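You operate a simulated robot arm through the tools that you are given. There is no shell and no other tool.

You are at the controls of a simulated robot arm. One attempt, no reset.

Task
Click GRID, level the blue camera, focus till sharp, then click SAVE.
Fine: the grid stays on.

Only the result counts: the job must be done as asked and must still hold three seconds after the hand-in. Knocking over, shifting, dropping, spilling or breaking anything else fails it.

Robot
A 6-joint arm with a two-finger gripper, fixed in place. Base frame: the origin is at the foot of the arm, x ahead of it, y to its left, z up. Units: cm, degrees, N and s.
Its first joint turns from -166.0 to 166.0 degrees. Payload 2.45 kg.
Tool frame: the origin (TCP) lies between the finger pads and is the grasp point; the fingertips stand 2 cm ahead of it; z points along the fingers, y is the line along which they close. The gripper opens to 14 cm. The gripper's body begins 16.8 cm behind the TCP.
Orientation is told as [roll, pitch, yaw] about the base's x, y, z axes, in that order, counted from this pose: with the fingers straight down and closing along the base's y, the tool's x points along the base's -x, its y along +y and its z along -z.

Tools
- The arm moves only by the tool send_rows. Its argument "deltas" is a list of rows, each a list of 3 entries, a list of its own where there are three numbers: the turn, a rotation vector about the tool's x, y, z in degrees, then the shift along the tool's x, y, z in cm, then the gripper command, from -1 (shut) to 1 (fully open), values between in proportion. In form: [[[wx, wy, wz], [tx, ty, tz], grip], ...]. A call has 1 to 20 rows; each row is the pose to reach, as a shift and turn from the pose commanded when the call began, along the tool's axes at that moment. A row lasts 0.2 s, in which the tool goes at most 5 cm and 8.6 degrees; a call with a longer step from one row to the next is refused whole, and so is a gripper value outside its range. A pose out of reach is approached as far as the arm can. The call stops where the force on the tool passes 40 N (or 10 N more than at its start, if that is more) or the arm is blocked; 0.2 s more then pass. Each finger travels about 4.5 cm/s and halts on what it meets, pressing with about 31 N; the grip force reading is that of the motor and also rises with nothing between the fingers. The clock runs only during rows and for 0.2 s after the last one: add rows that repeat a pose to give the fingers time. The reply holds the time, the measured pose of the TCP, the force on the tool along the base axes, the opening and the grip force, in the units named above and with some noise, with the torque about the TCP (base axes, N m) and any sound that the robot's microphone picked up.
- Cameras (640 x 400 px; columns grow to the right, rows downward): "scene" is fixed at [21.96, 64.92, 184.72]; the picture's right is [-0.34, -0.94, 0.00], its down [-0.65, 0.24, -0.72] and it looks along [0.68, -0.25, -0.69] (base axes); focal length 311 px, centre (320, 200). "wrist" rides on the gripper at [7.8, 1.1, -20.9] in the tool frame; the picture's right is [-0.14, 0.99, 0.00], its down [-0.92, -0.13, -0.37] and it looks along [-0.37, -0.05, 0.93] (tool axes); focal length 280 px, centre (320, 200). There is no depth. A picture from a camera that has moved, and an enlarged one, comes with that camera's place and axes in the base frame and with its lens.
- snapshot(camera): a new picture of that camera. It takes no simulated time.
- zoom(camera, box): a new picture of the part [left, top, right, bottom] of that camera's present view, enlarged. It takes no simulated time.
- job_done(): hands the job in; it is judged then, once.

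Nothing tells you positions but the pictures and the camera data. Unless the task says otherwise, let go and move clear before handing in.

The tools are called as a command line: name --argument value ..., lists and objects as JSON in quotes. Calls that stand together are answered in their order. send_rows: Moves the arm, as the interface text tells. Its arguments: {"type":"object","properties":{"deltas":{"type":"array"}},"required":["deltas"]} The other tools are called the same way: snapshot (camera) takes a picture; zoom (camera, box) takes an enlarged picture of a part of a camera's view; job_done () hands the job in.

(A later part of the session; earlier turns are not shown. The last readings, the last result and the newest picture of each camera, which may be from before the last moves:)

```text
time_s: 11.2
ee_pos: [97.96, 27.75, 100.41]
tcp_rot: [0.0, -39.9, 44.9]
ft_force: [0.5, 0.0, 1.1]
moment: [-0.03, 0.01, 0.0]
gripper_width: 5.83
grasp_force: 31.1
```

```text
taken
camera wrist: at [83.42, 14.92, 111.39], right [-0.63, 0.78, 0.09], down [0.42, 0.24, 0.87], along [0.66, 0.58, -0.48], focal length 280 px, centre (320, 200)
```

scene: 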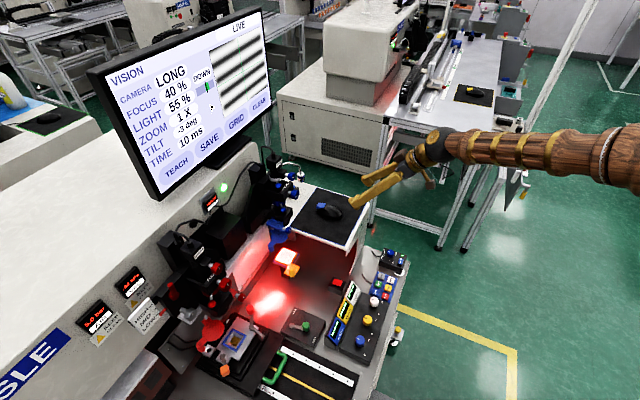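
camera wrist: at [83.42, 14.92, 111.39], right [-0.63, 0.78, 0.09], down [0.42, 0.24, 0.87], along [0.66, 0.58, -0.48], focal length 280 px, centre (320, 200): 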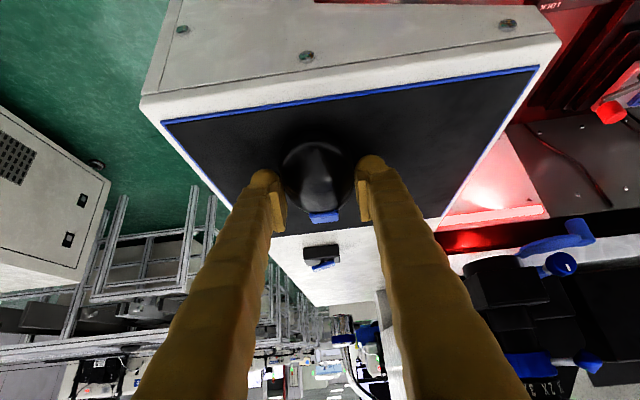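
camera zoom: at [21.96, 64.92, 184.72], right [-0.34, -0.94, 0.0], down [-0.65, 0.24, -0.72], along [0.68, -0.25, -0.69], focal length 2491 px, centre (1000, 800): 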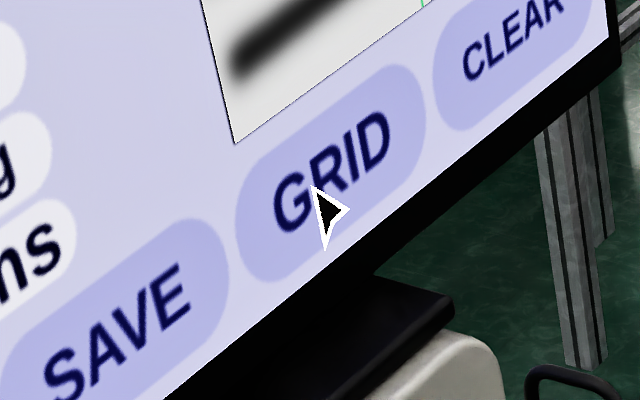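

The cursor tip sits on GRID. I'll release the mouse, back off along the tool axis, and look again.

send_rows --deltas '[[[0, 0, 0], [0, 0, 0], -0.1], [[0, 0, 0], [0, 0, 0], 0.2], [[0, 0, 0], [0, 0, 0], 0.43], [[0, 0, 0], [0, 0, 0], 0.43], [[0, 0, 0], [0, 0, -3], 0.43], [[0, 0, 0], [0, 0, -6.5], 0.43], [[0, 0, 0], [0, 0, -10], 0.43], [[0, 0, 0], [0, 0, -10], 0.43]]'

snapshot --camera "wrist"

zoom --camera "wrist" --box '[260, 100, 388, 180]'

zoom --camera "scene" --box '[290, 180, 370, 230]'

zoom --camera "scene" --box '[195, 100, 275, 150]'

```text
time_s: 13.0
ee_pos: [93.47, 23.43, 108.14]
tcp_rot: [0.0, -40.0, 45.0]
ft_force: [0.3, -0.1, -0.1]
moment: [0.04, -0.01, 0.0]
gripper_width: 9.99
grasp_force: 0.0
```

```text
taken
camera wrist: at [78.96, 10.41, 119.0], right [-0.63, 0.78, 0.09], down [0.42, 0.24, 0.87], along [0.66, 0.58, -0.48], focal length 280 px, centre (320, 200)
```

wrist: 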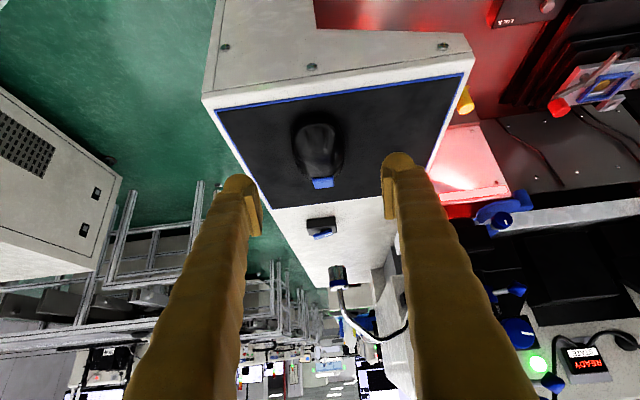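

```text
5.00 times, centred on (324, 140) of wrist
camera zoom: at [78.96, 10.41, 119.0], right [-0.63, 0.78, 0.09], down [0.42, 0.24, 0.87], along [0.66, 0.58, -0.48], focal length 1402 px, centre (300, 500)
```

zoom: 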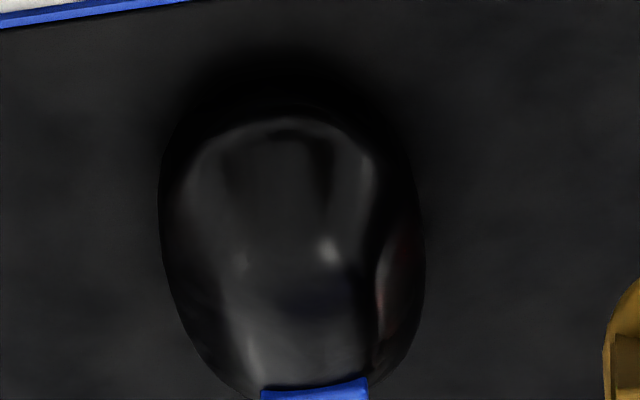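

```text
8.00 times, centred on (330, 205) of scene
camera zoom: at [21.96, 64.92, 184.72], right [-0.34, -0.94, 0.0], down [-0.65, 0.24, -0.72], along [0.68, -0.25, -0.69], focal length 2491 px, centre (240, 160)
```

zoom: 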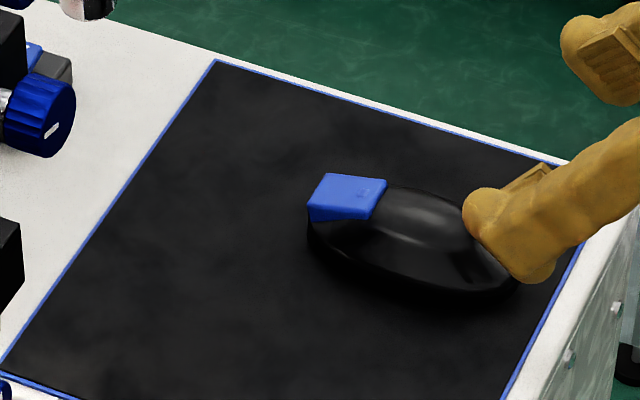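

```text
8.00 times, centred on (235, 125) of scene
camera zoom: at [21.96, 64.92, 184.72], right [-0.34, -0.94, 0.0], down [-0.65, 0.24, -0.72], along [0.68, -0.25, -0.69], focal length 2491 px, centre (1000, 800)
```

zoom: 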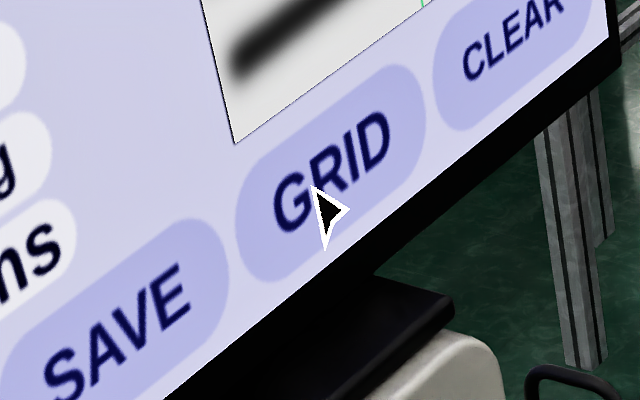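

The mouse stayed put with the cursor on GRID. The button top is about [100.7, 30.5, 100.3]. I'll close the fingers and hover about 1 cm above it.

send_rows --deltas '[[[0, 0, 0], [0, 0, 0], 0], [[0, 0, 0], [0, 0, 0], -0.4], [[0, 0, 0], [0, 0, 0], -0.8], [[0, 0, 0], [-1.0, 0, 2], -1], [[0, 0, 0], [-2.2, 0, 4.5], -1], [[0, 0, 0], [-3.7, -0.05, 7], -1], [[0, 0, 0], [-5.2, -0.1, 9.5], -1], [[0, 0, 0], [-5.2, -0.1, 9.5], -1]]'

snapshot --camera "wrist"

zoom --camera "scene" --box '[290, 180, 370, 230]'

```text
time_s: 14.8
ee_pos: [100.59, 30.27, 103.94]
tcp_rot: [0.0, -40.1, 44.9]
ft_force: [0.5, 0.5, 0.6]
moment: [0.01, -0.02, 0.03]
gripper_width: 0.0
grasp_force: 29.0
```

```text
taken
camera wrist: at [85.99, 17.33, 114.92], right [-0.62, 0.78, 0.09], down [0.42, 0.24, 0.87], along [0.66, 0.58, -0.48], focal length 280 px, centre (320, 200)
```

wrist: 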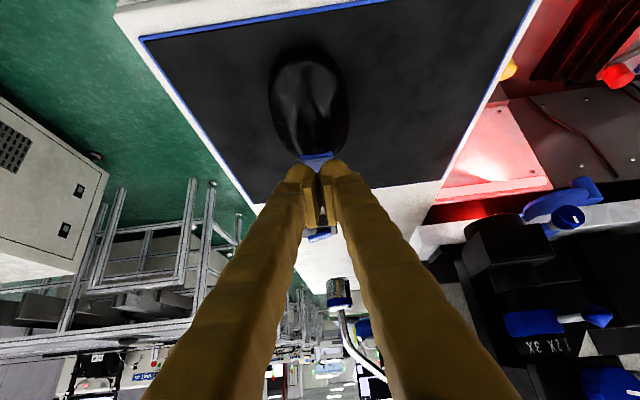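

```text
8.00 times, centred on (330, 205) of scene
camera zoom: at [21.96, 64.92, 184.72], right [-0.34, -0.94, 0.0], down [-0.65, 0.24, -0.72], along [0.68, -0.25, -0.69], focal length 2491 px, centre (240, 160)
```

zoom: 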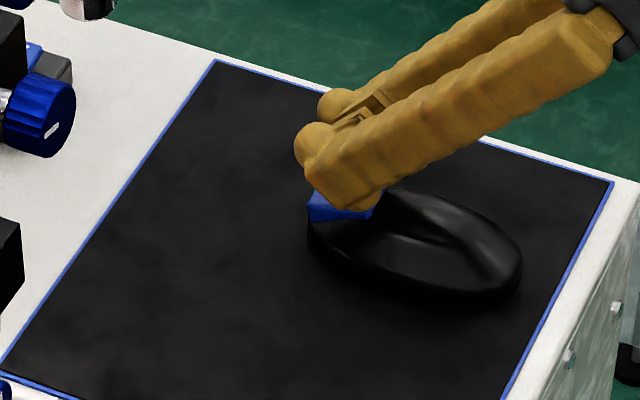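

send_rows --deltas '[[[0, 0, 0], [0.26, 0, 0.31], -1], [[0, 0, 0], [0.45, 0, 0.54], -1], [[0, 0, 0], [0.58, 0, 0.69], -1], [[0, 0, 0], [0.58, 0, 0.69], -1]]'

zoom --camera "scene" --box '[310, 190, 350, 215]'

zoom --camera "wrist" --box '[280, 130, 360, 180]'

```text
time_s: 15.8
ee_pos: [100.54, 30.43, 103.09]
tcp_rot: [0.0, -40.1, 45.1]
ft_force: [0.8, -0.7, 0.5]
moment: [0.0, -0.01, 0.01]
gripper_width: 0.59
grasp_force: 29.0
```

```text
16.00 times, centred on (330, 202) of scene
camera zoom: at [21.96, 64.92, 184.72], right [-0.34, -0.94, 0.0], down [-0.65, 0.24, -0.72], along [0.68, -0.25, -0.69], focal length 4982 px, centre (160, 160)
```

zoom: 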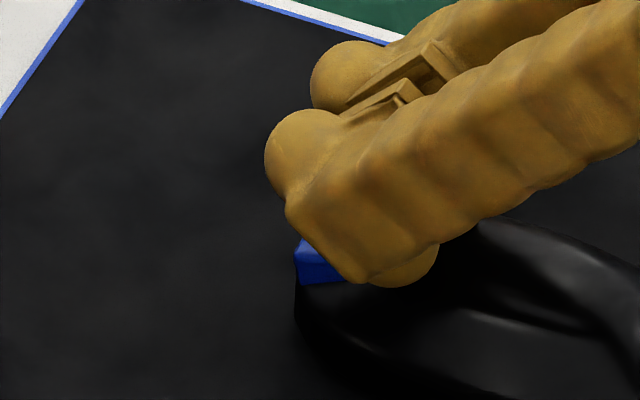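

```text
8.00 times, centred on (320, 155) of wrist
camera zoom: at [86.06, 17.37, 114.07], right [-0.63, 0.78, 0.09], down [0.42, 0.24, 0.87], along [0.66, 0.58, -0.48], focal length 2243 px, centre (320, 560)
```

zoom: 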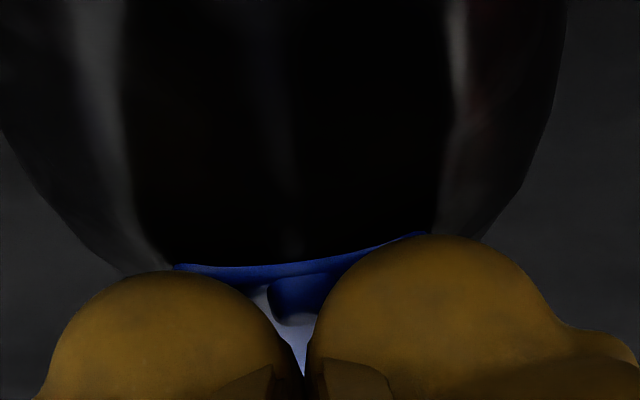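

zoom --camera "scene" --box '[80, 0, 280, 200]'

```text
2.00 times, centred on (180, 100) of scene
camera zoom: at [21.96, 64.92, 184.72], right [-0.34, -0.94, 0.0], down [-0.65, 0.24, -0.72], along [0.68, -0.25, -0.69], focal length 623 px, centre (600, 400)
```

zoom: 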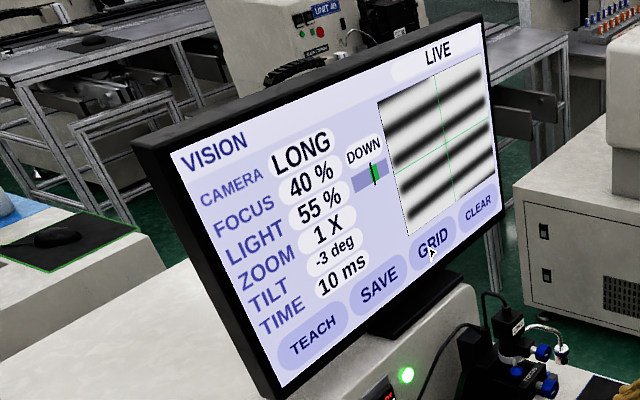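

send_rows --deltas '[[[0, 0, 0], [0.07, 0, 0.08], -1], [[0, 0, 0], [0.13, 0, 0.16], -1], [[0, 0, 0], [0.13, 0, 0.16], -1]]'

zoom --camera "wrist" --box '[280, 130, 360, 180]'

zoom --camera "scene" --box '[80, 0, 280, 200]'

```text
time_s: 16.6
ee_pos: [100.52, 30.51, 102.97]
tcp_rot: [0.0, -40.1, 44.9]
ft_force: [-0.2, 0.4, 2.5]
moment: [0.0, -0.01, 0.0]
gripper_width: 0.57
grasp_force: 29.3
heard: click
```

```text
8.00 times, centred on (320, 155) of wrist
camera zoom: at [86.1, 17.46, 113.86], right [-0.63, 0.78, 0.09], down [0.42, 0.24, 0.87], along [0.66, 0.58, -0.48], focal length 2243 px, centre (320, 560)
```

zoom: 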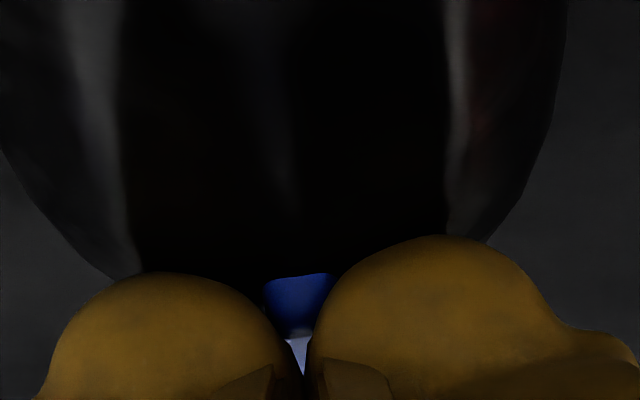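

```text
2.00 times, centred on (180, 100) of scene
camera zoom: at [21.96, 64.92, 184.72], right [-0.34, -0.94, 0.0], down [-0.65, 0.24, -0.72], along [0.68, -0.25, -0.69], focal length 623 px, centre (600, 400)
```

zoom: 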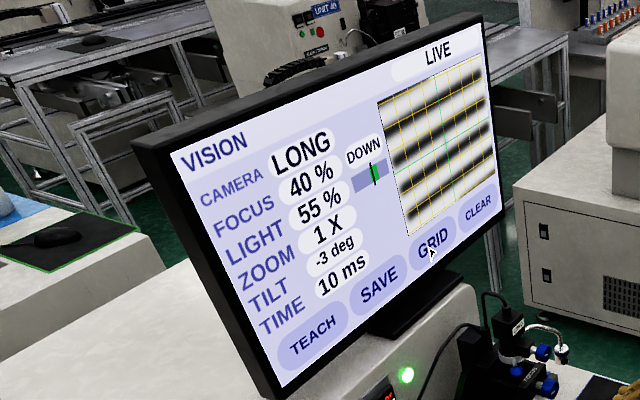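

The click was heard and the yellow grid is on. I'll lift straight up and confirm it stays on.

send_rows --deltas '[[[0, 0, 0], [-0.32, 0, -0.38], -1], [[0, 0, 0], [-1.3, 0, -1.5], -1], [[0, 0, 0], [-2.6, 0, -3.1], -1], [[0, 0, 0], [-2.6, 0, -7], -1], [[0, 0, 0], [-2.6, 0, -10], -1], [[0, 0, 0], [-2.6, 0, -10], -1]]'

zoom --camera "scene" --box '[80, 0, 280, 200]'

zoom --camera "scene" --box '[290, 180, 370, 230]'

```text
time_s: 18.0
ee_pos: [97.52, 27.3, 112.29]
tcp_rot: [-0.1, -39.9, 44.9]
ft_force: [0.2, -0.9, 0.2]
moment: [0.0, 0.0, 0.01]
gripper_width: 0.0
grasp_force: 29.0
```

```text
2.00 times, centred on (180, 100) of scene
camera zoom: at [21.96, 64.92, 184.72], right [-0.34, -0.94, 0.0], down [-0.65, 0.24, -0.72], along [0.68, -0.25, -0.69], focal length 623 px, centre (600, 400)
```

zoom: 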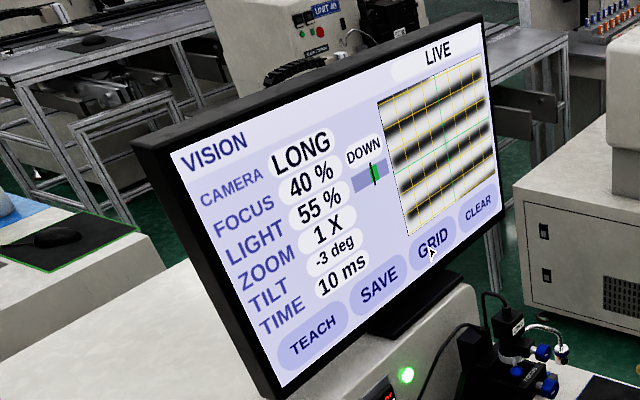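

```text
8.00 times, centred on (330, 205) of scene
camera zoom: at [21.96, 64.92, 184.72], right [-0.34, -0.94, 0.0], down [-0.65, 0.24, -0.72], along [0.68, -0.25, -0.69], focal length 2491 px, centre (240, 160)
```

zoom: 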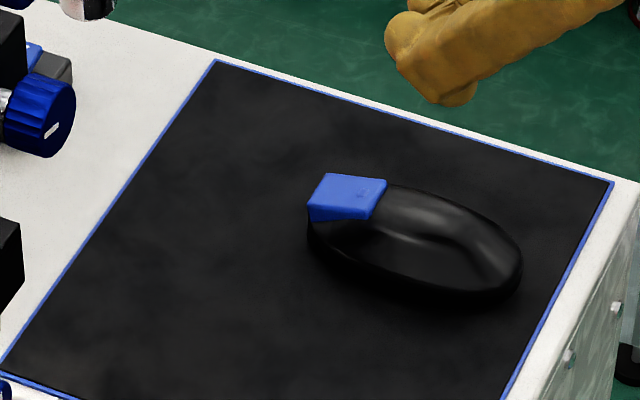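

GRID is on and the mouse is undisturbed, so next is the tilt knob. I'll move back and to the left with the tool horizontal, facing the blue camera's top knob.

send_rows --deltas '[[[0, -7.14, 0], [-0.6, 2.65, -2.1], -1], [[0, -14.28, 0], [-1.2, 5.3, -4.2], -1], [[0, -21.42, 0], [-1.8, 7.95, -6.3], -0.8], [[0, -28.56, 0], [-2.42, 10.6, -8.4], -0.6], [[0, -35.7, 0], [-3.02, 13.25, -10.5], -0.4], [[0, -42.84, 0], [-3.63, 15.9, -12.6], -0.2], [[0, -50, 0], [-4.23, 18.53, -14.7], -0.14], [[0, -50, 0], [-4.23, 18.53, -14.7], -0.14]]'

snapshot --camera "wrist"

snapshot --camera "scene"

```text
time_s: 19.8
ee_pos: [79.92, 35.8, 126.4]
tcp_rot: [-175.4, -89.9, -139.7]
ft_force: [0.5, 0.4, 0.4]
moment: [-0.02, 0.01, -0.03]
gripper_width: 6.03
grasp_force: 0.0
```

```text
taken
camera wrist: at [64.31, 21.81, 118.45], right [-0.7, 0.7, 0.14], down [-0.17, -0.35, 0.92], along [0.69, 0.62, 0.37], focal length 280 px, centre (320, 200)
```

wrist: 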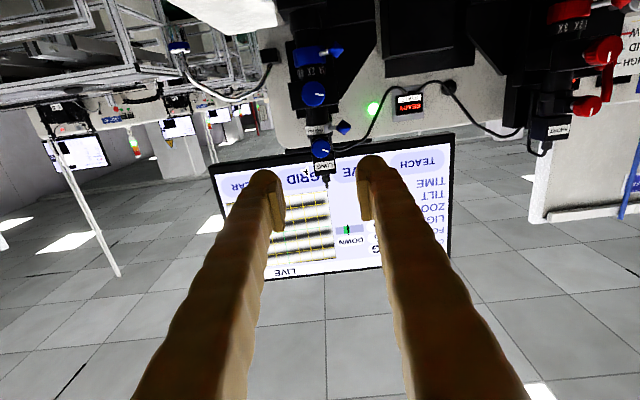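

```text
taken
```

scene: 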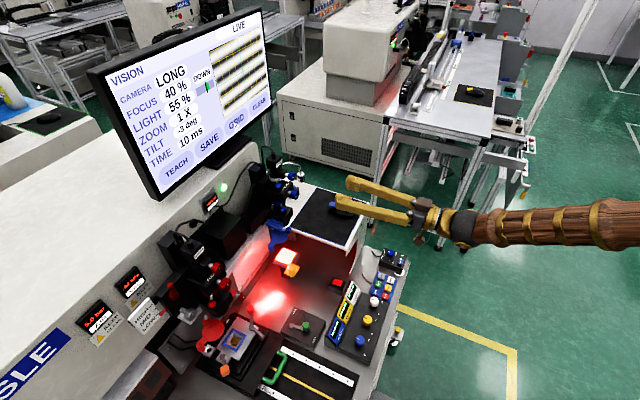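

zoom --camera "wrist" --box '[282, 110, 362, 160]'

zoom --camera "wrist" --box '[270, 40, 370, 110]'

zoom --camera "scene" --box '[270, 160, 310, 185]'

zoom --camera "scene" --box '[270, 180, 310, 205]'

```text
8.00 times, centred on (322, 135) of wrist
camera zoom: at [64.31, 21.81, 118.45], right [-0.7, 0.7, 0.14], down [-0.17, -0.35, 0.92], along [0.69, 0.62, 0.37], focal length 2243 px, centre (304, 720)
```

zoom: 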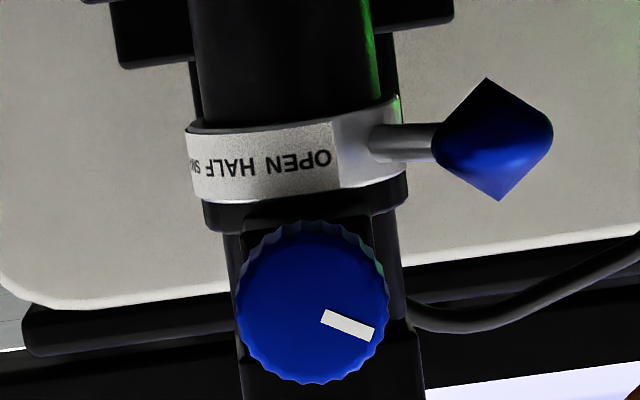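

```text
5.71 times, centred on (320, 75) of wrist
camera zoom: at [64.31, 21.81, 118.45], right [-0.7, 0.7, 0.14], down [-0.17, -0.35, 0.92], along [0.69, 0.62, 0.37], focal length 1602 px, centre (320, 914)
```

zoom: 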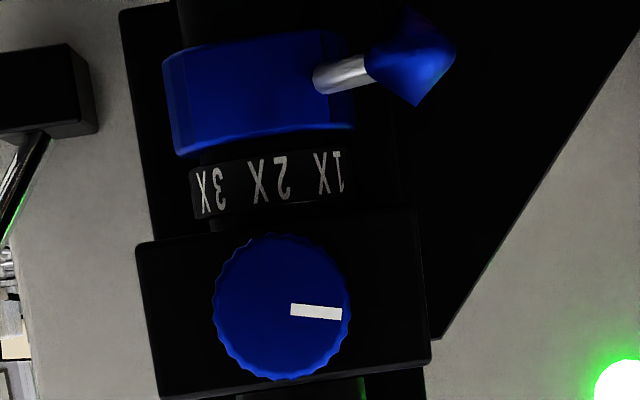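

```text
16.00 times, centred on (290, 172) of scene
camera zoom: at [21.96, 64.92, 184.72], right [-0.34, -0.94, 0.0], down [-0.65, 0.24, -0.72], along [0.68, -0.25, -0.69], focal length 4982 px, centre (800, 640)
```

zoom: 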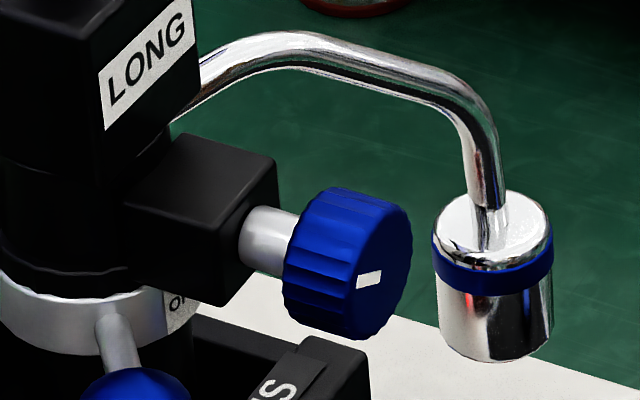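

```text
16.00 times, centred on (290, 192) of scene
camera zoom: at [21.96, 64.92, 184.72], right [-0.34, -0.94, 0.0], down [-0.65, 0.24, -0.72], along [0.68, -0.25, -0.69], focal length 4982 px, centre (800, 320)
```

zoom: 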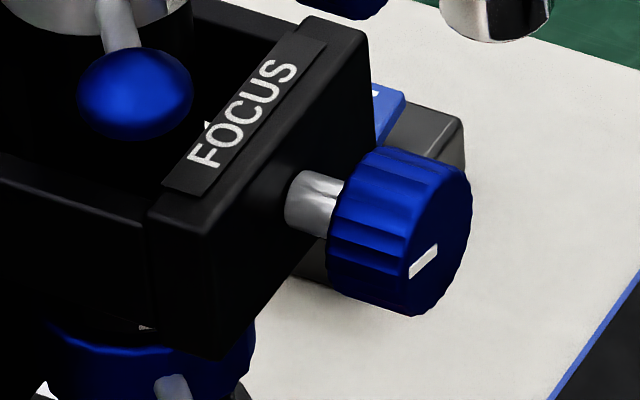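

I place the top knob's face centre at [91.7, 47.9, 126.0] and the FOCUS knob's at [90.9, 47.2, 119.1], both facing the robot along the 45° direction. I'll line up with the top knob and approach partway.

send_rows --deltas '[[[0, 0, 0], [0.2, 0.1, 3.5], -0.14], [[0, 0, 0], [0.4, 0.2, 7], -0.14], [[0, 0, 0], [0.4, 0.25, 10.5], -0.2], [[0, 0, 0], [0.4, 0.25, 12], -0.28], [[0, 0, 0], [0.4, 0.25, 12], -0.28]]'

zoom --camera "wrist" --box '[240, 120, 400, 220]'

zoom --camera "scene" --box '[270, 155, 350, 205]'

```text
time_s: 21.0
ee_pos: [88.26, 44.55, 125.91]
tcp_rot: [178.6, -90.0, -133.7]
ft_force: [0.4, 0.5, -0.4]
moment: [-0.03, 0.02, -0.04]
gripper_width: 5.02
grasp_force: 0.1
```

```text
4.00 times, centred on (320, 170) of wrist
camera zoom: at [72.76, 30.55, 118.06], right [-0.7, 0.7, 0.14], down [-0.17, -0.35, 0.92], along [0.69, 0.62, 0.37], focal length 1122 px, centre (320, 320)
```

zoom: 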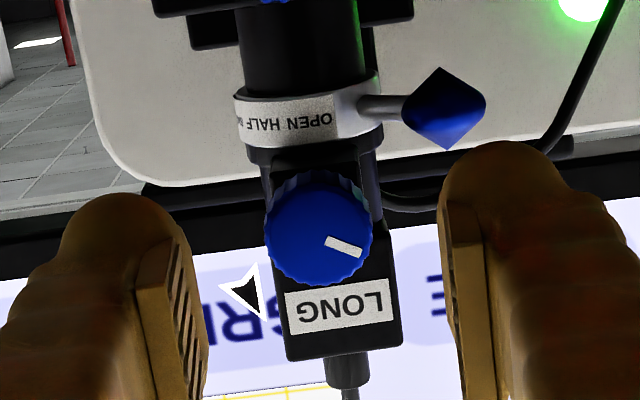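

```text
8.00 times, centred on (310, 180) of scene
camera zoom: at [21.96, 64.92, 184.72], right [-0.34, -0.94, 0.0], down [-0.65, 0.24, -0.72], along [0.68, -0.25, -0.69], focal length 2491 px, centre (400, 360)
```

zoom: 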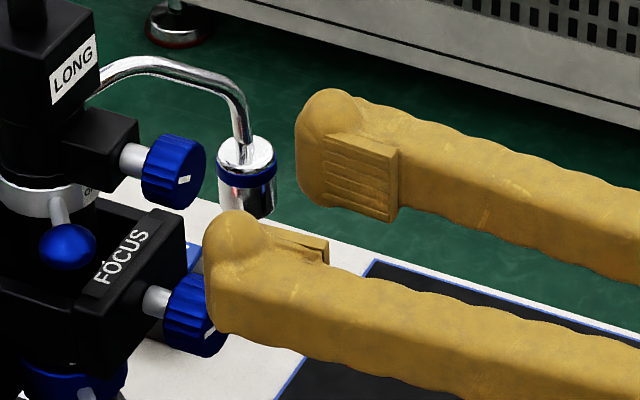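

I'm aligned with the knob. To keep the left finger clear of the aperture lever ball, I'll roll the gripper 45° first so the fingers sit upper-left and lower-right, then go onto the knob.

send_rows --deltas '[[[0, 0, 7.5], [0.0, 0, 0], -0.28], [[0, 0, 15], [0.0, 0, 0], -0.28], [[0, 0, 22.5], [0, 0, 0], -0.28], [[0, 0, 30], [0, 0, 0], -0.28], [[0, 0, 37.5], [0, 0, 0], -0.28], [[0, 0, 45], [0, 0, 0], -0.28], [[0, 0, 45], [0, 0, 0], -0.28]]'

zoom --camera "wrist" --box '[240, 120, 400, 220]'

snapshot --camera "scene"

zoom --camera "scene" --box '[270, 155, 350, 205]'

```text
time_s: 22.6
ee_pos: [88.3, 44.63, 125.94]
tcp_rot: [90.0, -44.9, -45.1]
ft_force: [-0.3, -0.9, -0.2]
moment: [-0.02, 0.0, 0.01]
gripper_width: 5.02
grasp_force: 0.0
```

```text
4.00 times, centred on (320, 170) of wrist
camera zoom: at [69.05, 34.32, 121.09], right [-0.43, 0.43, 0.8], down [0.26, -0.79, 0.56], along [0.87, 0.45, 0.22], focal length 1122 px, centre (320, 320)
```

zoom: 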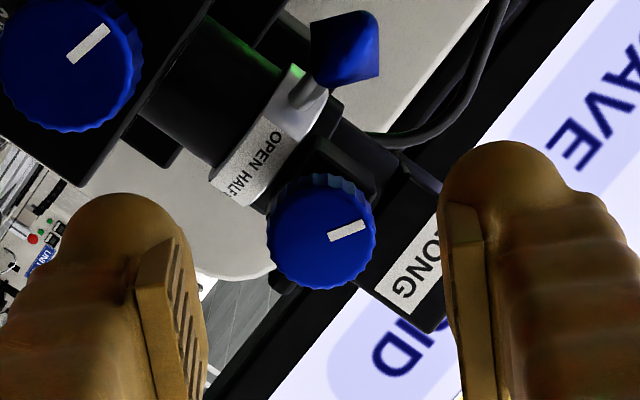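

```text
taken
```

scene: 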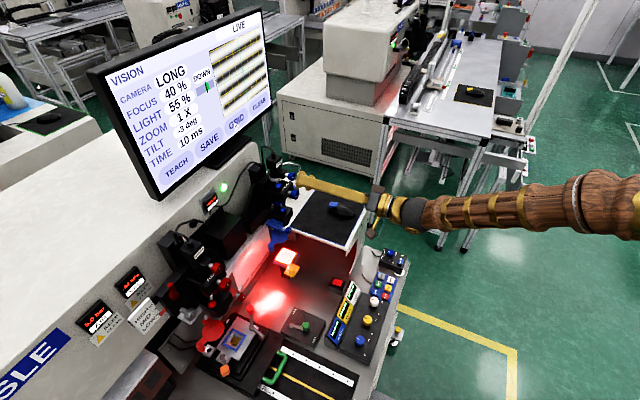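

```text
8.00 times, centred on (310, 180) of scene
camera zoom: at [21.96, 64.92, 184.72], right [-0.34, -0.94, 0.0], down [-0.65, 0.24, -0.72], along [0.68, -0.25, -0.69], focal length 2491 px, centre (400, 360)
```

zoom: 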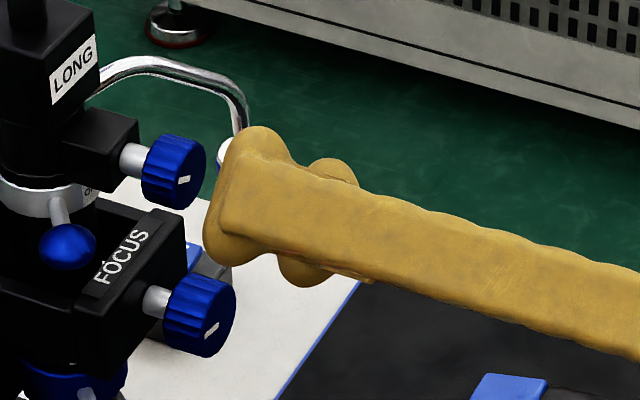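

The knob is centred on the tool axis. I'll move forward 4.4 cm and close on it.

send_rows --deltas '[[[0, 0, 0], [-0.05, 0, 2], -0.28], [[0, 0, 0], [-0.08, 0, 3.5], -0.28], [[0, 0, 0], [-0.08, 0, 4.4], -0.28], [[0, 0, 0], [-0.08, 0, 4.4], -0.28]]'

zoom --camera "wrist" --box '[240, 120, 400, 220]'

zoom --camera "scene" --box '[270, 155, 350, 205]'

```text
time_s: 23.6
ee_pos: [91.5, 47.8, 125.89]
tcp_rot: [90.0, -45.0, -45.1]
ft_force: [0.2, 0.4, -1.1]
moment: [0.01, -0.02, 0.0]
gripper_width: 5.03
grasp_force: 0.2
```

```text
4.00 times, centred on (320, 170) of wrist
camera zoom: at [72.29, 37.44, 121.12], right [-0.43, 0.43, 0.8], down [0.26, -0.79, 0.56], along [0.87, 0.45, 0.22], focal length 1122 px, centre (320, 320)
```

zoom: 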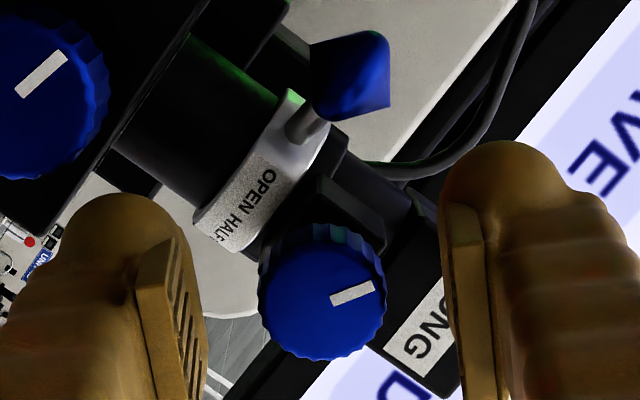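

```text
8.00 times, centred on (310, 180) of scene
camera zoom: at [21.96, 64.92, 184.72], right [-0.34, -0.94, 0.0], down [-0.65, 0.24, -0.72], along [0.68, -0.25, -0.69], focal length 2491 px, centre (400, 360)
```

zoom: 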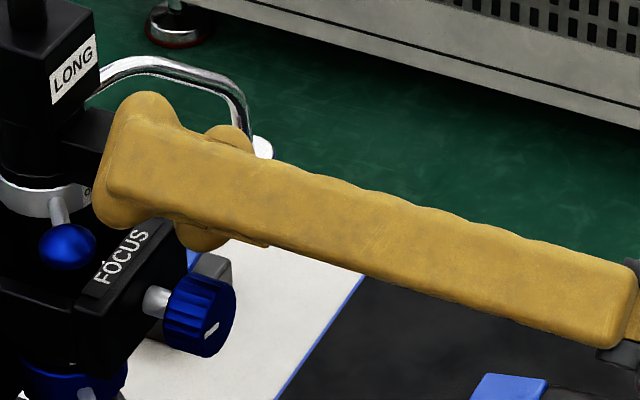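

send_rows --deltas '[[[0, 0, 0], [0, 0, 0], -0.5], [[0, 0, 0], [0, 0, 0], -0.7], [[0, 0, 0], [0, 0, 0], -0.8], [[0, 0, 0], [0, 0, 0], -0.8]]'

zoom --camera "wrist" --box '[240, 120, 400, 220]'

zoom --camera "scene" --box '[270, 155, 350, 205]'

zoom --camera "scene" --box '[80, 0, 280, 200]'

```text
time_s: 24.6
ee_pos: [91.57, 47.84, 125.97]
tcp_rot: [90.1, -45.0, -45.1]
ft_force: [-0.2, 4.0, 1.7]
moment: [0.02, -0.01, 0.01]
gripper_width: 2.51
grasp_force: 44.6
```

```text
4.00 times, centred on (320, 170) of wrist
camera zoom: at [72.29, 37.45, 121.12], right [-0.43, 0.43, 0.8], down [0.26, -0.79, 0.56], along [0.87, 0.45, 0.22], focal length 1122 px, centre (320, 320)
```

zoom: 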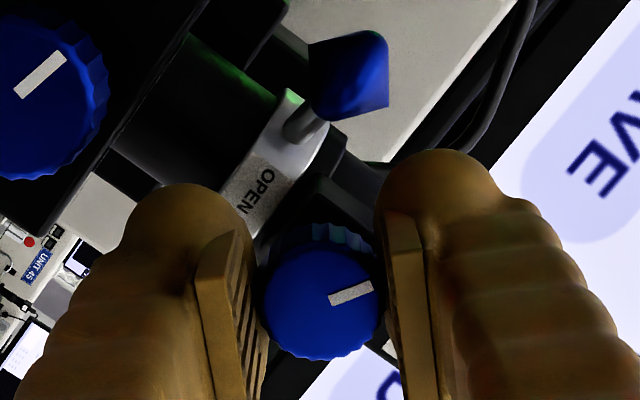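

```text
8.00 times, centred on (310, 180) of scene
camera zoom: at [21.96, 64.92, 184.72], right [-0.34, -0.94, 0.0], down [-0.65, 0.24, -0.72], along [0.68, -0.25, -0.69], focal length 2491 px, centre (400, 360)
```

zoom: 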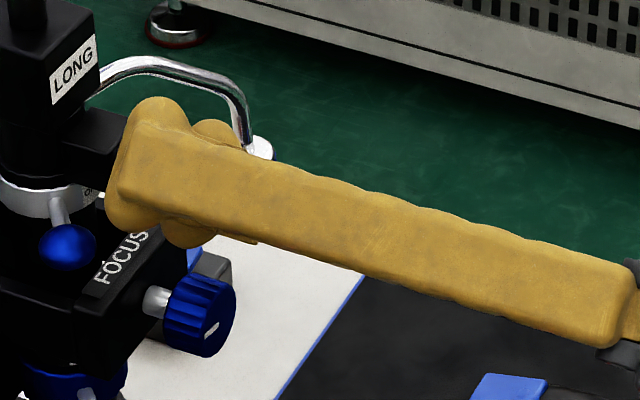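

```text
2.00 times, centred on (180, 100) of scene
camera zoom: at [21.96, 64.92, 184.72], right [-0.34, -0.94, 0.0], down [-0.65, 0.24, -0.72], along [0.68, -0.25, -0.69], focal length 623 px, centre (600, 400)
```

zoom: 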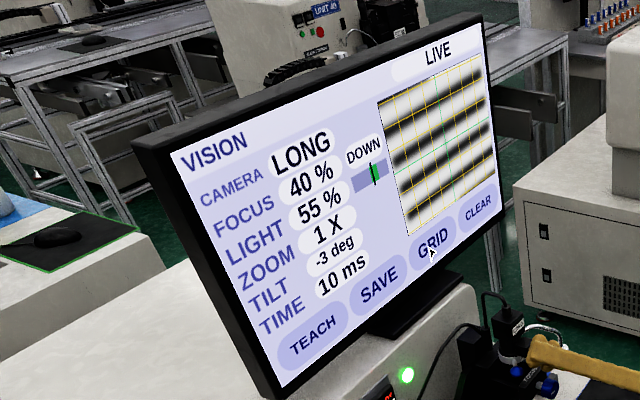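

The knob is gripped (2.5 cm). I'll turn it 12° clockwise as a test and read the monitor.

send_rows --deltas '[[[0, 0, 4], [0, 0, 0], -0.8], [[0, 0, 8], [0, 0, 0], -0.8], [[0, 0, 12], [0, 0, 0], -0.8], [[0, 0, 12], [0, 0, 0], -0.8]]'

zoom --camera "wrist" --box '[240, 120, 400, 220]'

zoom --camera "scene" --box '[80, 0, 280, 200]'

```text
time_s: 25.6
ee_pos: [91.64, 47.7, 125.91]
tcp_rot: [90.1, -33.0, -45.0]
ft_force: [13.2, 21.0, 4.4]
moment: [0.03, -0.05, 0.08]
gripper_width: 2.43
grasp_force: 44.5
```

```text
4.00 times, centred on (320, 170) of wrist
camera zoom: at [71.67, 38.05, 122.54], right [-0.3, 0.3, 0.91], down [0.33, -0.86, 0.39], along [0.89, 0.42, 0.16], focal length 1122 px, centre (320, 320)
```

zoom: 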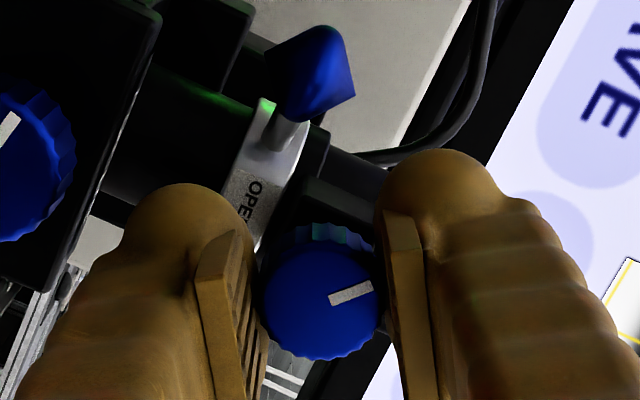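

```text
2.00 times, centred on (180, 100) of scene
camera zoom: at [21.96, 64.92, 184.72], right [-0.34, -0.94, 0.0], down [-0.65, 0.24, -0.72], along [0.68, -0.25, -0.69], focal length 623 px, centre (600, 400)
```

zoom: 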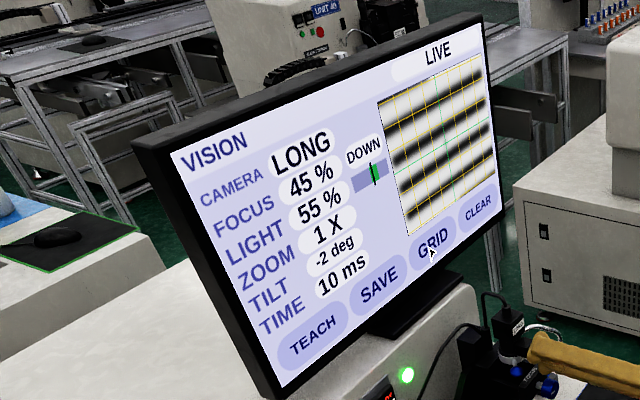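

TILT went from -3 to -2 deg, so this is the right knob and direction (FOCUS changed with it, which I'll correct afterwards). I'll keep turning.

send_rows --deltas '[[[0, 0, 4], [0, 0, 0], -0.8], [[0, 0, 8], [0, 0, 0], -0.8], [[0, 0, 12], [0, 0, 0], -0.8], [[0, 0, 12], [0, 0, 0], -0.8]]'

zoom --camera "scene" --box '[80, 0, 280, 200]'

```text
time_s: 26.6
ee_pos: [91.4, 47.79, 125.78]
tcp_rot: [90.0, -21.0, -45.0]
ft_force: [18.6, 28.5, 5.2]
moment: [-0.05, -0.02, 0.08]
gripper_width: 2.45
grasp_force: 45.0
```

```text
2.00 times, centred on (180, 100) of scene
camera zoom: at [21.96, 64.92, 184.72], right [-0.34, -0.94, 0.0], down [-0.65, 0.24, -0.72], along [0.68, -0.25, -0.69], focal length 623 px, centre (600, 400)
```

zoom: 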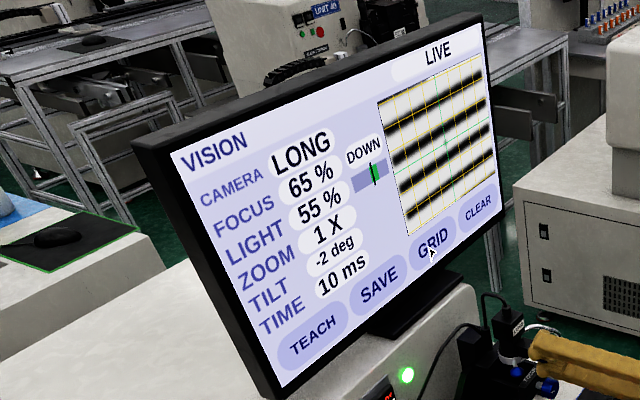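

snapshot --camera "wrist"

zoom --camera "wrist" --box '[240, 120, 400, 220]'

zoom --camera "scene" --box '[270, 155, 350, 205]'

zoom --camera "scene" --box '[160, 50, 280, 125]'

```text
taken
camera wrist: at [71.26, 38.41, 124.03], right [-0.16, 0.16, 0.97], down [0.38, -0.9, 0.21], along [0.91, 0.4, 0.08], focal length 280 px, centre (320, 200)
```

wrist: 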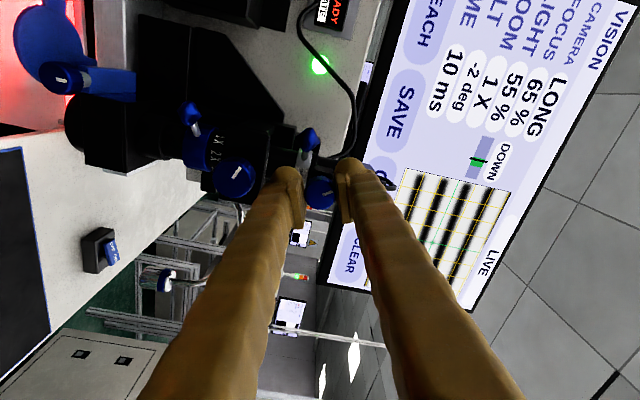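

```text
4.00 times, centred on (320, 170) of wrist
camera zoom: at [71.26, 38.41, 124.03], right [-0.16, 0.16, 0.97], down [0.38, -0.9, 0.21], along [0.91, 0.4, 0.08], focal length 1122 px, centre (320, 320)
```

zoom: 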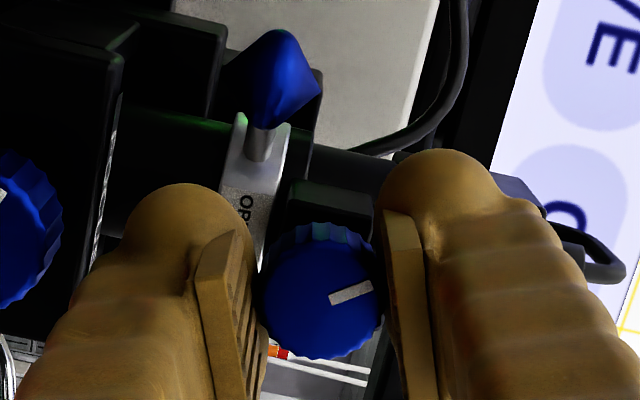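

```text
8.00 times, centred on (310, 180) of scene
camera zoom: at [21.96, 64.92, 184.72], right [-0.34, -0.94, 0.0], down [-0.65, 0.24, -0.72], along [0.68, -0.25, -0.69], focal length 2491 px, centre (400, 360)
```

zoom: 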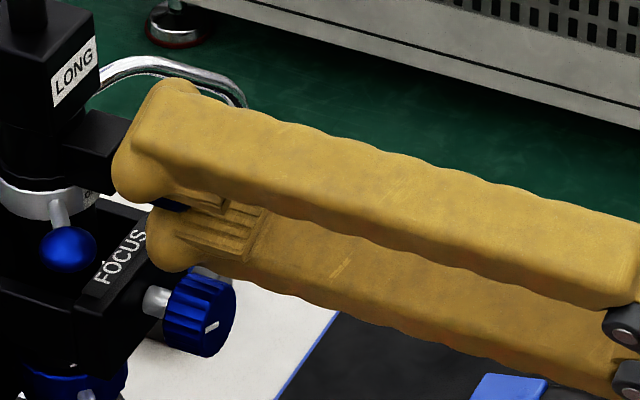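

```text
5.33 times, centred on (220, 88) of scene
camera zoom: at [21.96, 64.92, 184.72], right [-0.34, -0.94, 0.0], down [-0.65, 0.24, -0.72], along [0.68, -0.25, -0.69], focal length 1661 px, centre (853, 800)
```

zoom: 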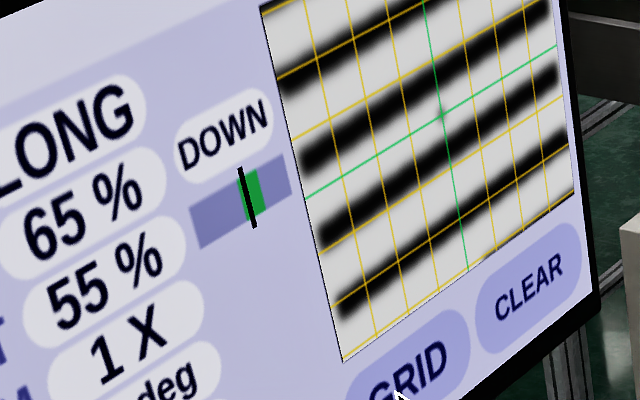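

FOCUS jumped to 65% while TILT reads -2, and there is about 34 N along the tool axis. I'll open the fingers to relax the load and see what the readouts do on their own.

send_rows --deltas '[[[0, 0, 0], [0, 0, 0], -0.6], [[0, 0, 0], [0, 0, 0], -0.4], [[0, 0, 0], [0, 0, 0], -0.3], [[0, 0, 0], [0, 0, 0], -0.3]]'

zoom --camera "scene" --box '[80, 0, 280, 200]'

zoom --camera "wrist" --box '[200, 110, 400, 235]'

```text
time_s: 27.6
ee_pos: [91.45, 47.76, 125.77]
tcp_rot: [90.0, -20.9, -45.0]
ft_force: [0.8, -0.8, 0.1]
moment: [0.02, -0.01, -0.01]
gripper_width: 4.88
grasp_force: 0.1
```

```text
2.00 times, centred on (180, 100) of scene
camera zoom: at [21.96, 64.92, 184.72], right [-0.34, -0.94, 0.0], down [-0.65, 0.24, -0.72], along [0.68, -0.25, -0.69], focal length 623 px, centre (600, 400)
```

zoom: 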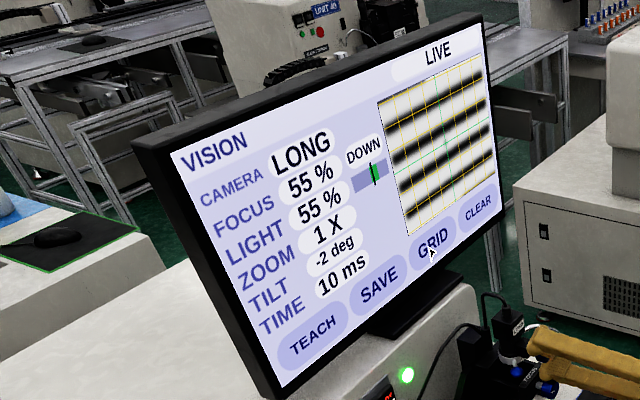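

```text
3.20 times, centred on (300, 172) of wrist
camera zoom: at [71.26, 38.36, 124.04], right [-0.16, 0.16, 0.97], down [0.38, -0.9, 0.21], along [0.91, 0.4, 0.08], focal length 897 px, centre (384, 288)
```

zoom: 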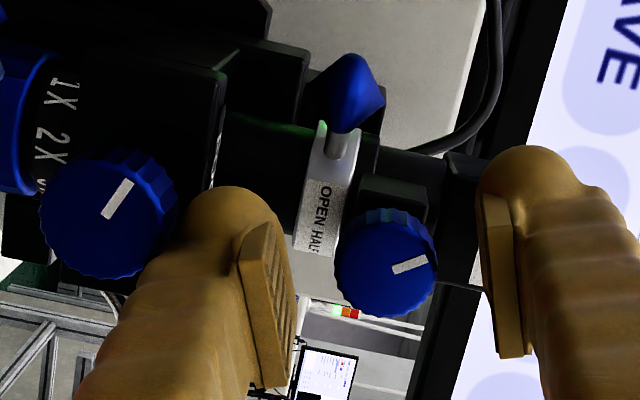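

With the fingers open, FOCUS dropped to 55%, so the lower finger is likely brushing the FOCUS knob in this roll. I'll back off, return the roll to 0° (fingers left and right), and re-grip from there.

send_rows --deltas '[[[0, 0, 0], [0, 0, -2], -0.3], [[0, 0, 0], [0, 0, -4.5], -0.3], [[0, 0, -8], [0, 0, -5.5], -0.3], [[0, 0, -16], [0, 0, -5.5], -0.3], [[0, 0, -24], [0, 0, -5.5], -0.3], [[0, 0, -32], [0, 0, -5.5], -0.3], [[0, 0, -40], [0, 0, -5.5], -0.3], [[0, 0, -48], [0, 0, -5.5], -0.3], [[0, 0, -56], [0, 0, -5.5], -0.3], [[0, 0, -64], [0, 0, -5.5], -0.3], [[0, 0, -69], [0, 0, -5.5], -0.3], [[0, 0, -69], [0, 0, -5.5], -0.3]]'

zoom --camera "wrist" --box '[220, 100, 420, 225]'

zoom --camera "scene" --box '[80, 0, 280, 200]'

zoom --camera "scene" --box '[260, 155, 340, 205]'

```text
time_s: 30.2
ee_pos: [87.52, 43.77, 125.82]
tcp_rot: [-112.8, -89.8, 157.9]
ft_force: [0.3, 0.0, 0.0]
moment: [-0.01, -0.05, 0.01]
gripper_width: 4.91
grasp_force: 0.0
```

```text
3.20 times, centred on (320, 162) of wrist
camera zoom: at [71.99, 29.78, 117.95], right [-0.7, 0.7, 0.14], down [-0.17, -0.35, 0.92], along [0.69, 0.62, 0.37], focal length 897 px, centre (320, 320)
```

zoom: 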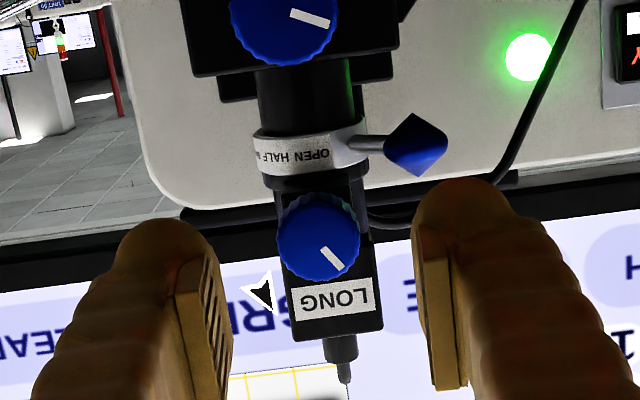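

```text
2.00 times, centred on (180, 100) of scene
camera zoom: at [21.96, 64.92, 184.72], right [-0.34, -0.94, 0.0], down [-0.65, 0.24, -0.72], along [0.68, -0.25, -0.69], focal length 623 px, centre (600, 400)
```

zoom: 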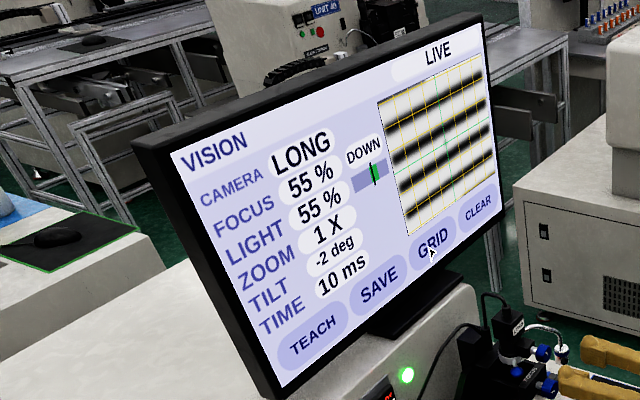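

```text
8.00 times, centred on (300, 180) of scene
camera zoom: at [21.96, 64.92, 184.72], right [-0.34, -0.94, 0.0], down [-0.65, 0.24, -0.72], along [0.68, -0.25, -0.69], focal length 2491 px, centre (480, 360)
```

zoom: 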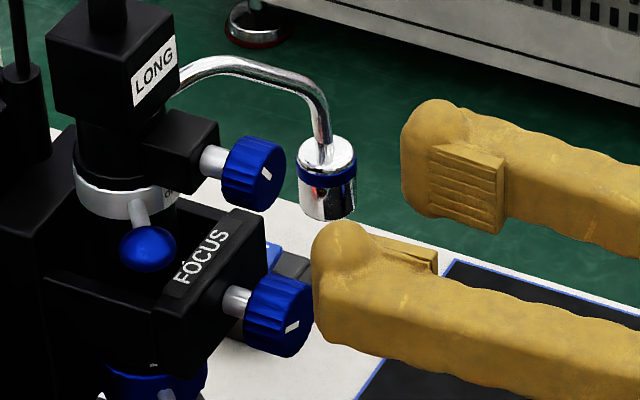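

Readouts are stable: TILT -2, FOCUS 55%. The knob is centred between the fingers, so I'll go in again and grip with the fingers left and right.

send_rows --deltas '[[[0, 0, 0], [0, 0, 2.5], -0.3], [[0, 0, 0], [0, 0, 4.3], -0.3], [[0, 0, 0], [0, 0, 5.3], -0.3], [[0, 0, 0], [0, 0, 5.3], -0.3], [[0, 0, 0], [0, 0, 5.3], -0.55], [[0, 0, 0], [0, 0, 5.3], -0.8], [[0, 0, 0], [0, 0, 5.3], -0.8]]'

zoom --camera "wrist" --box '[240, 120, 400, 220]'

zoom --camera "scene" --box '[80, 0, 280, 200]'

zoom --camera "scene" --box '[260, 155, 340, 205]'

```text
time_s: 31.8
ee_pos: [91.3, 47.47, 125.86]
tcp_rot: [166.9, -90.0, -121.9]
ft_force: [7.0, -0.4, -0.5]
moment: [-0.01, 0.01, -0.07]
gripper_width: 2.48
grasp_force: 34.5
```

```text
4.00 times, centred on (320, 170) of wrist
camera zoom: at [75.75, 33.47, 117.95], right [-0.7, 0.7, 0.14], down [-0.17, -0.35, 0.92], along [0.69, 0.62, 0.37], focal length 1122 px, centre (320, 320)
```

zoom: 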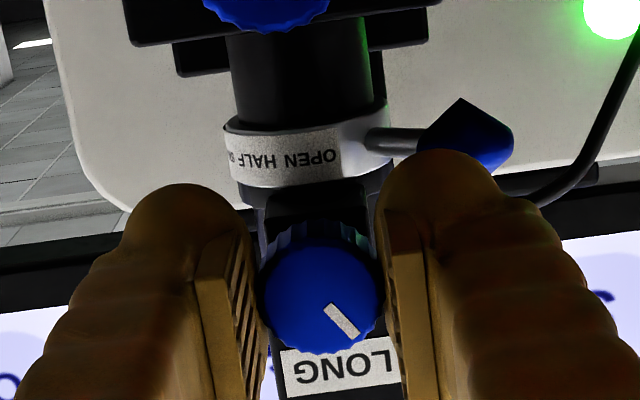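

```text
2.00 times, centred on (180, 100) of scene
camera zoom: at [21.96, 64.92, 184.72], right [-0.34, -0.94, 0.0], down [-0.65, 0.24, -0.72], along [0.68, -0.25, -0.69], focal length 623 px, centre (600, 400)
```

zoom: 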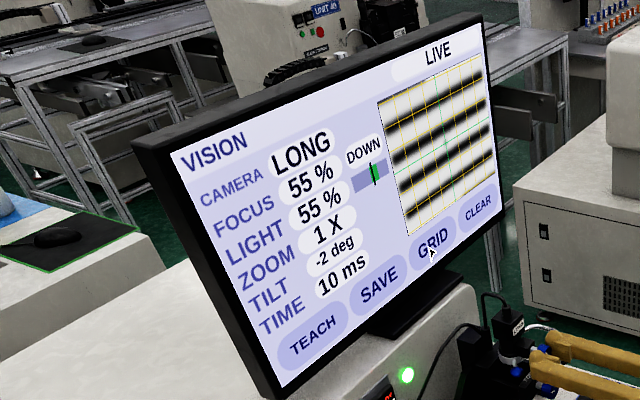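

```text
8.00 times, centred on (300, 180) of scene
camera zoom: at [21.96, 64.92, 184.72], right [-0.34, -0.94, 0.0], down [-0.65, 0.24, -0.72], along [0.68, -0.25, -0.69], focal length 2491 px, centre (480, 360)
```

zoom: 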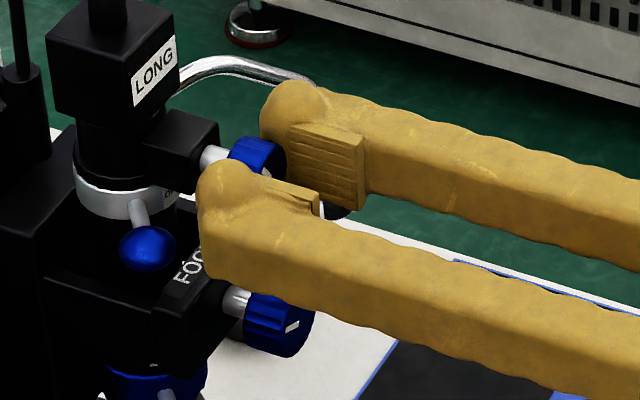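

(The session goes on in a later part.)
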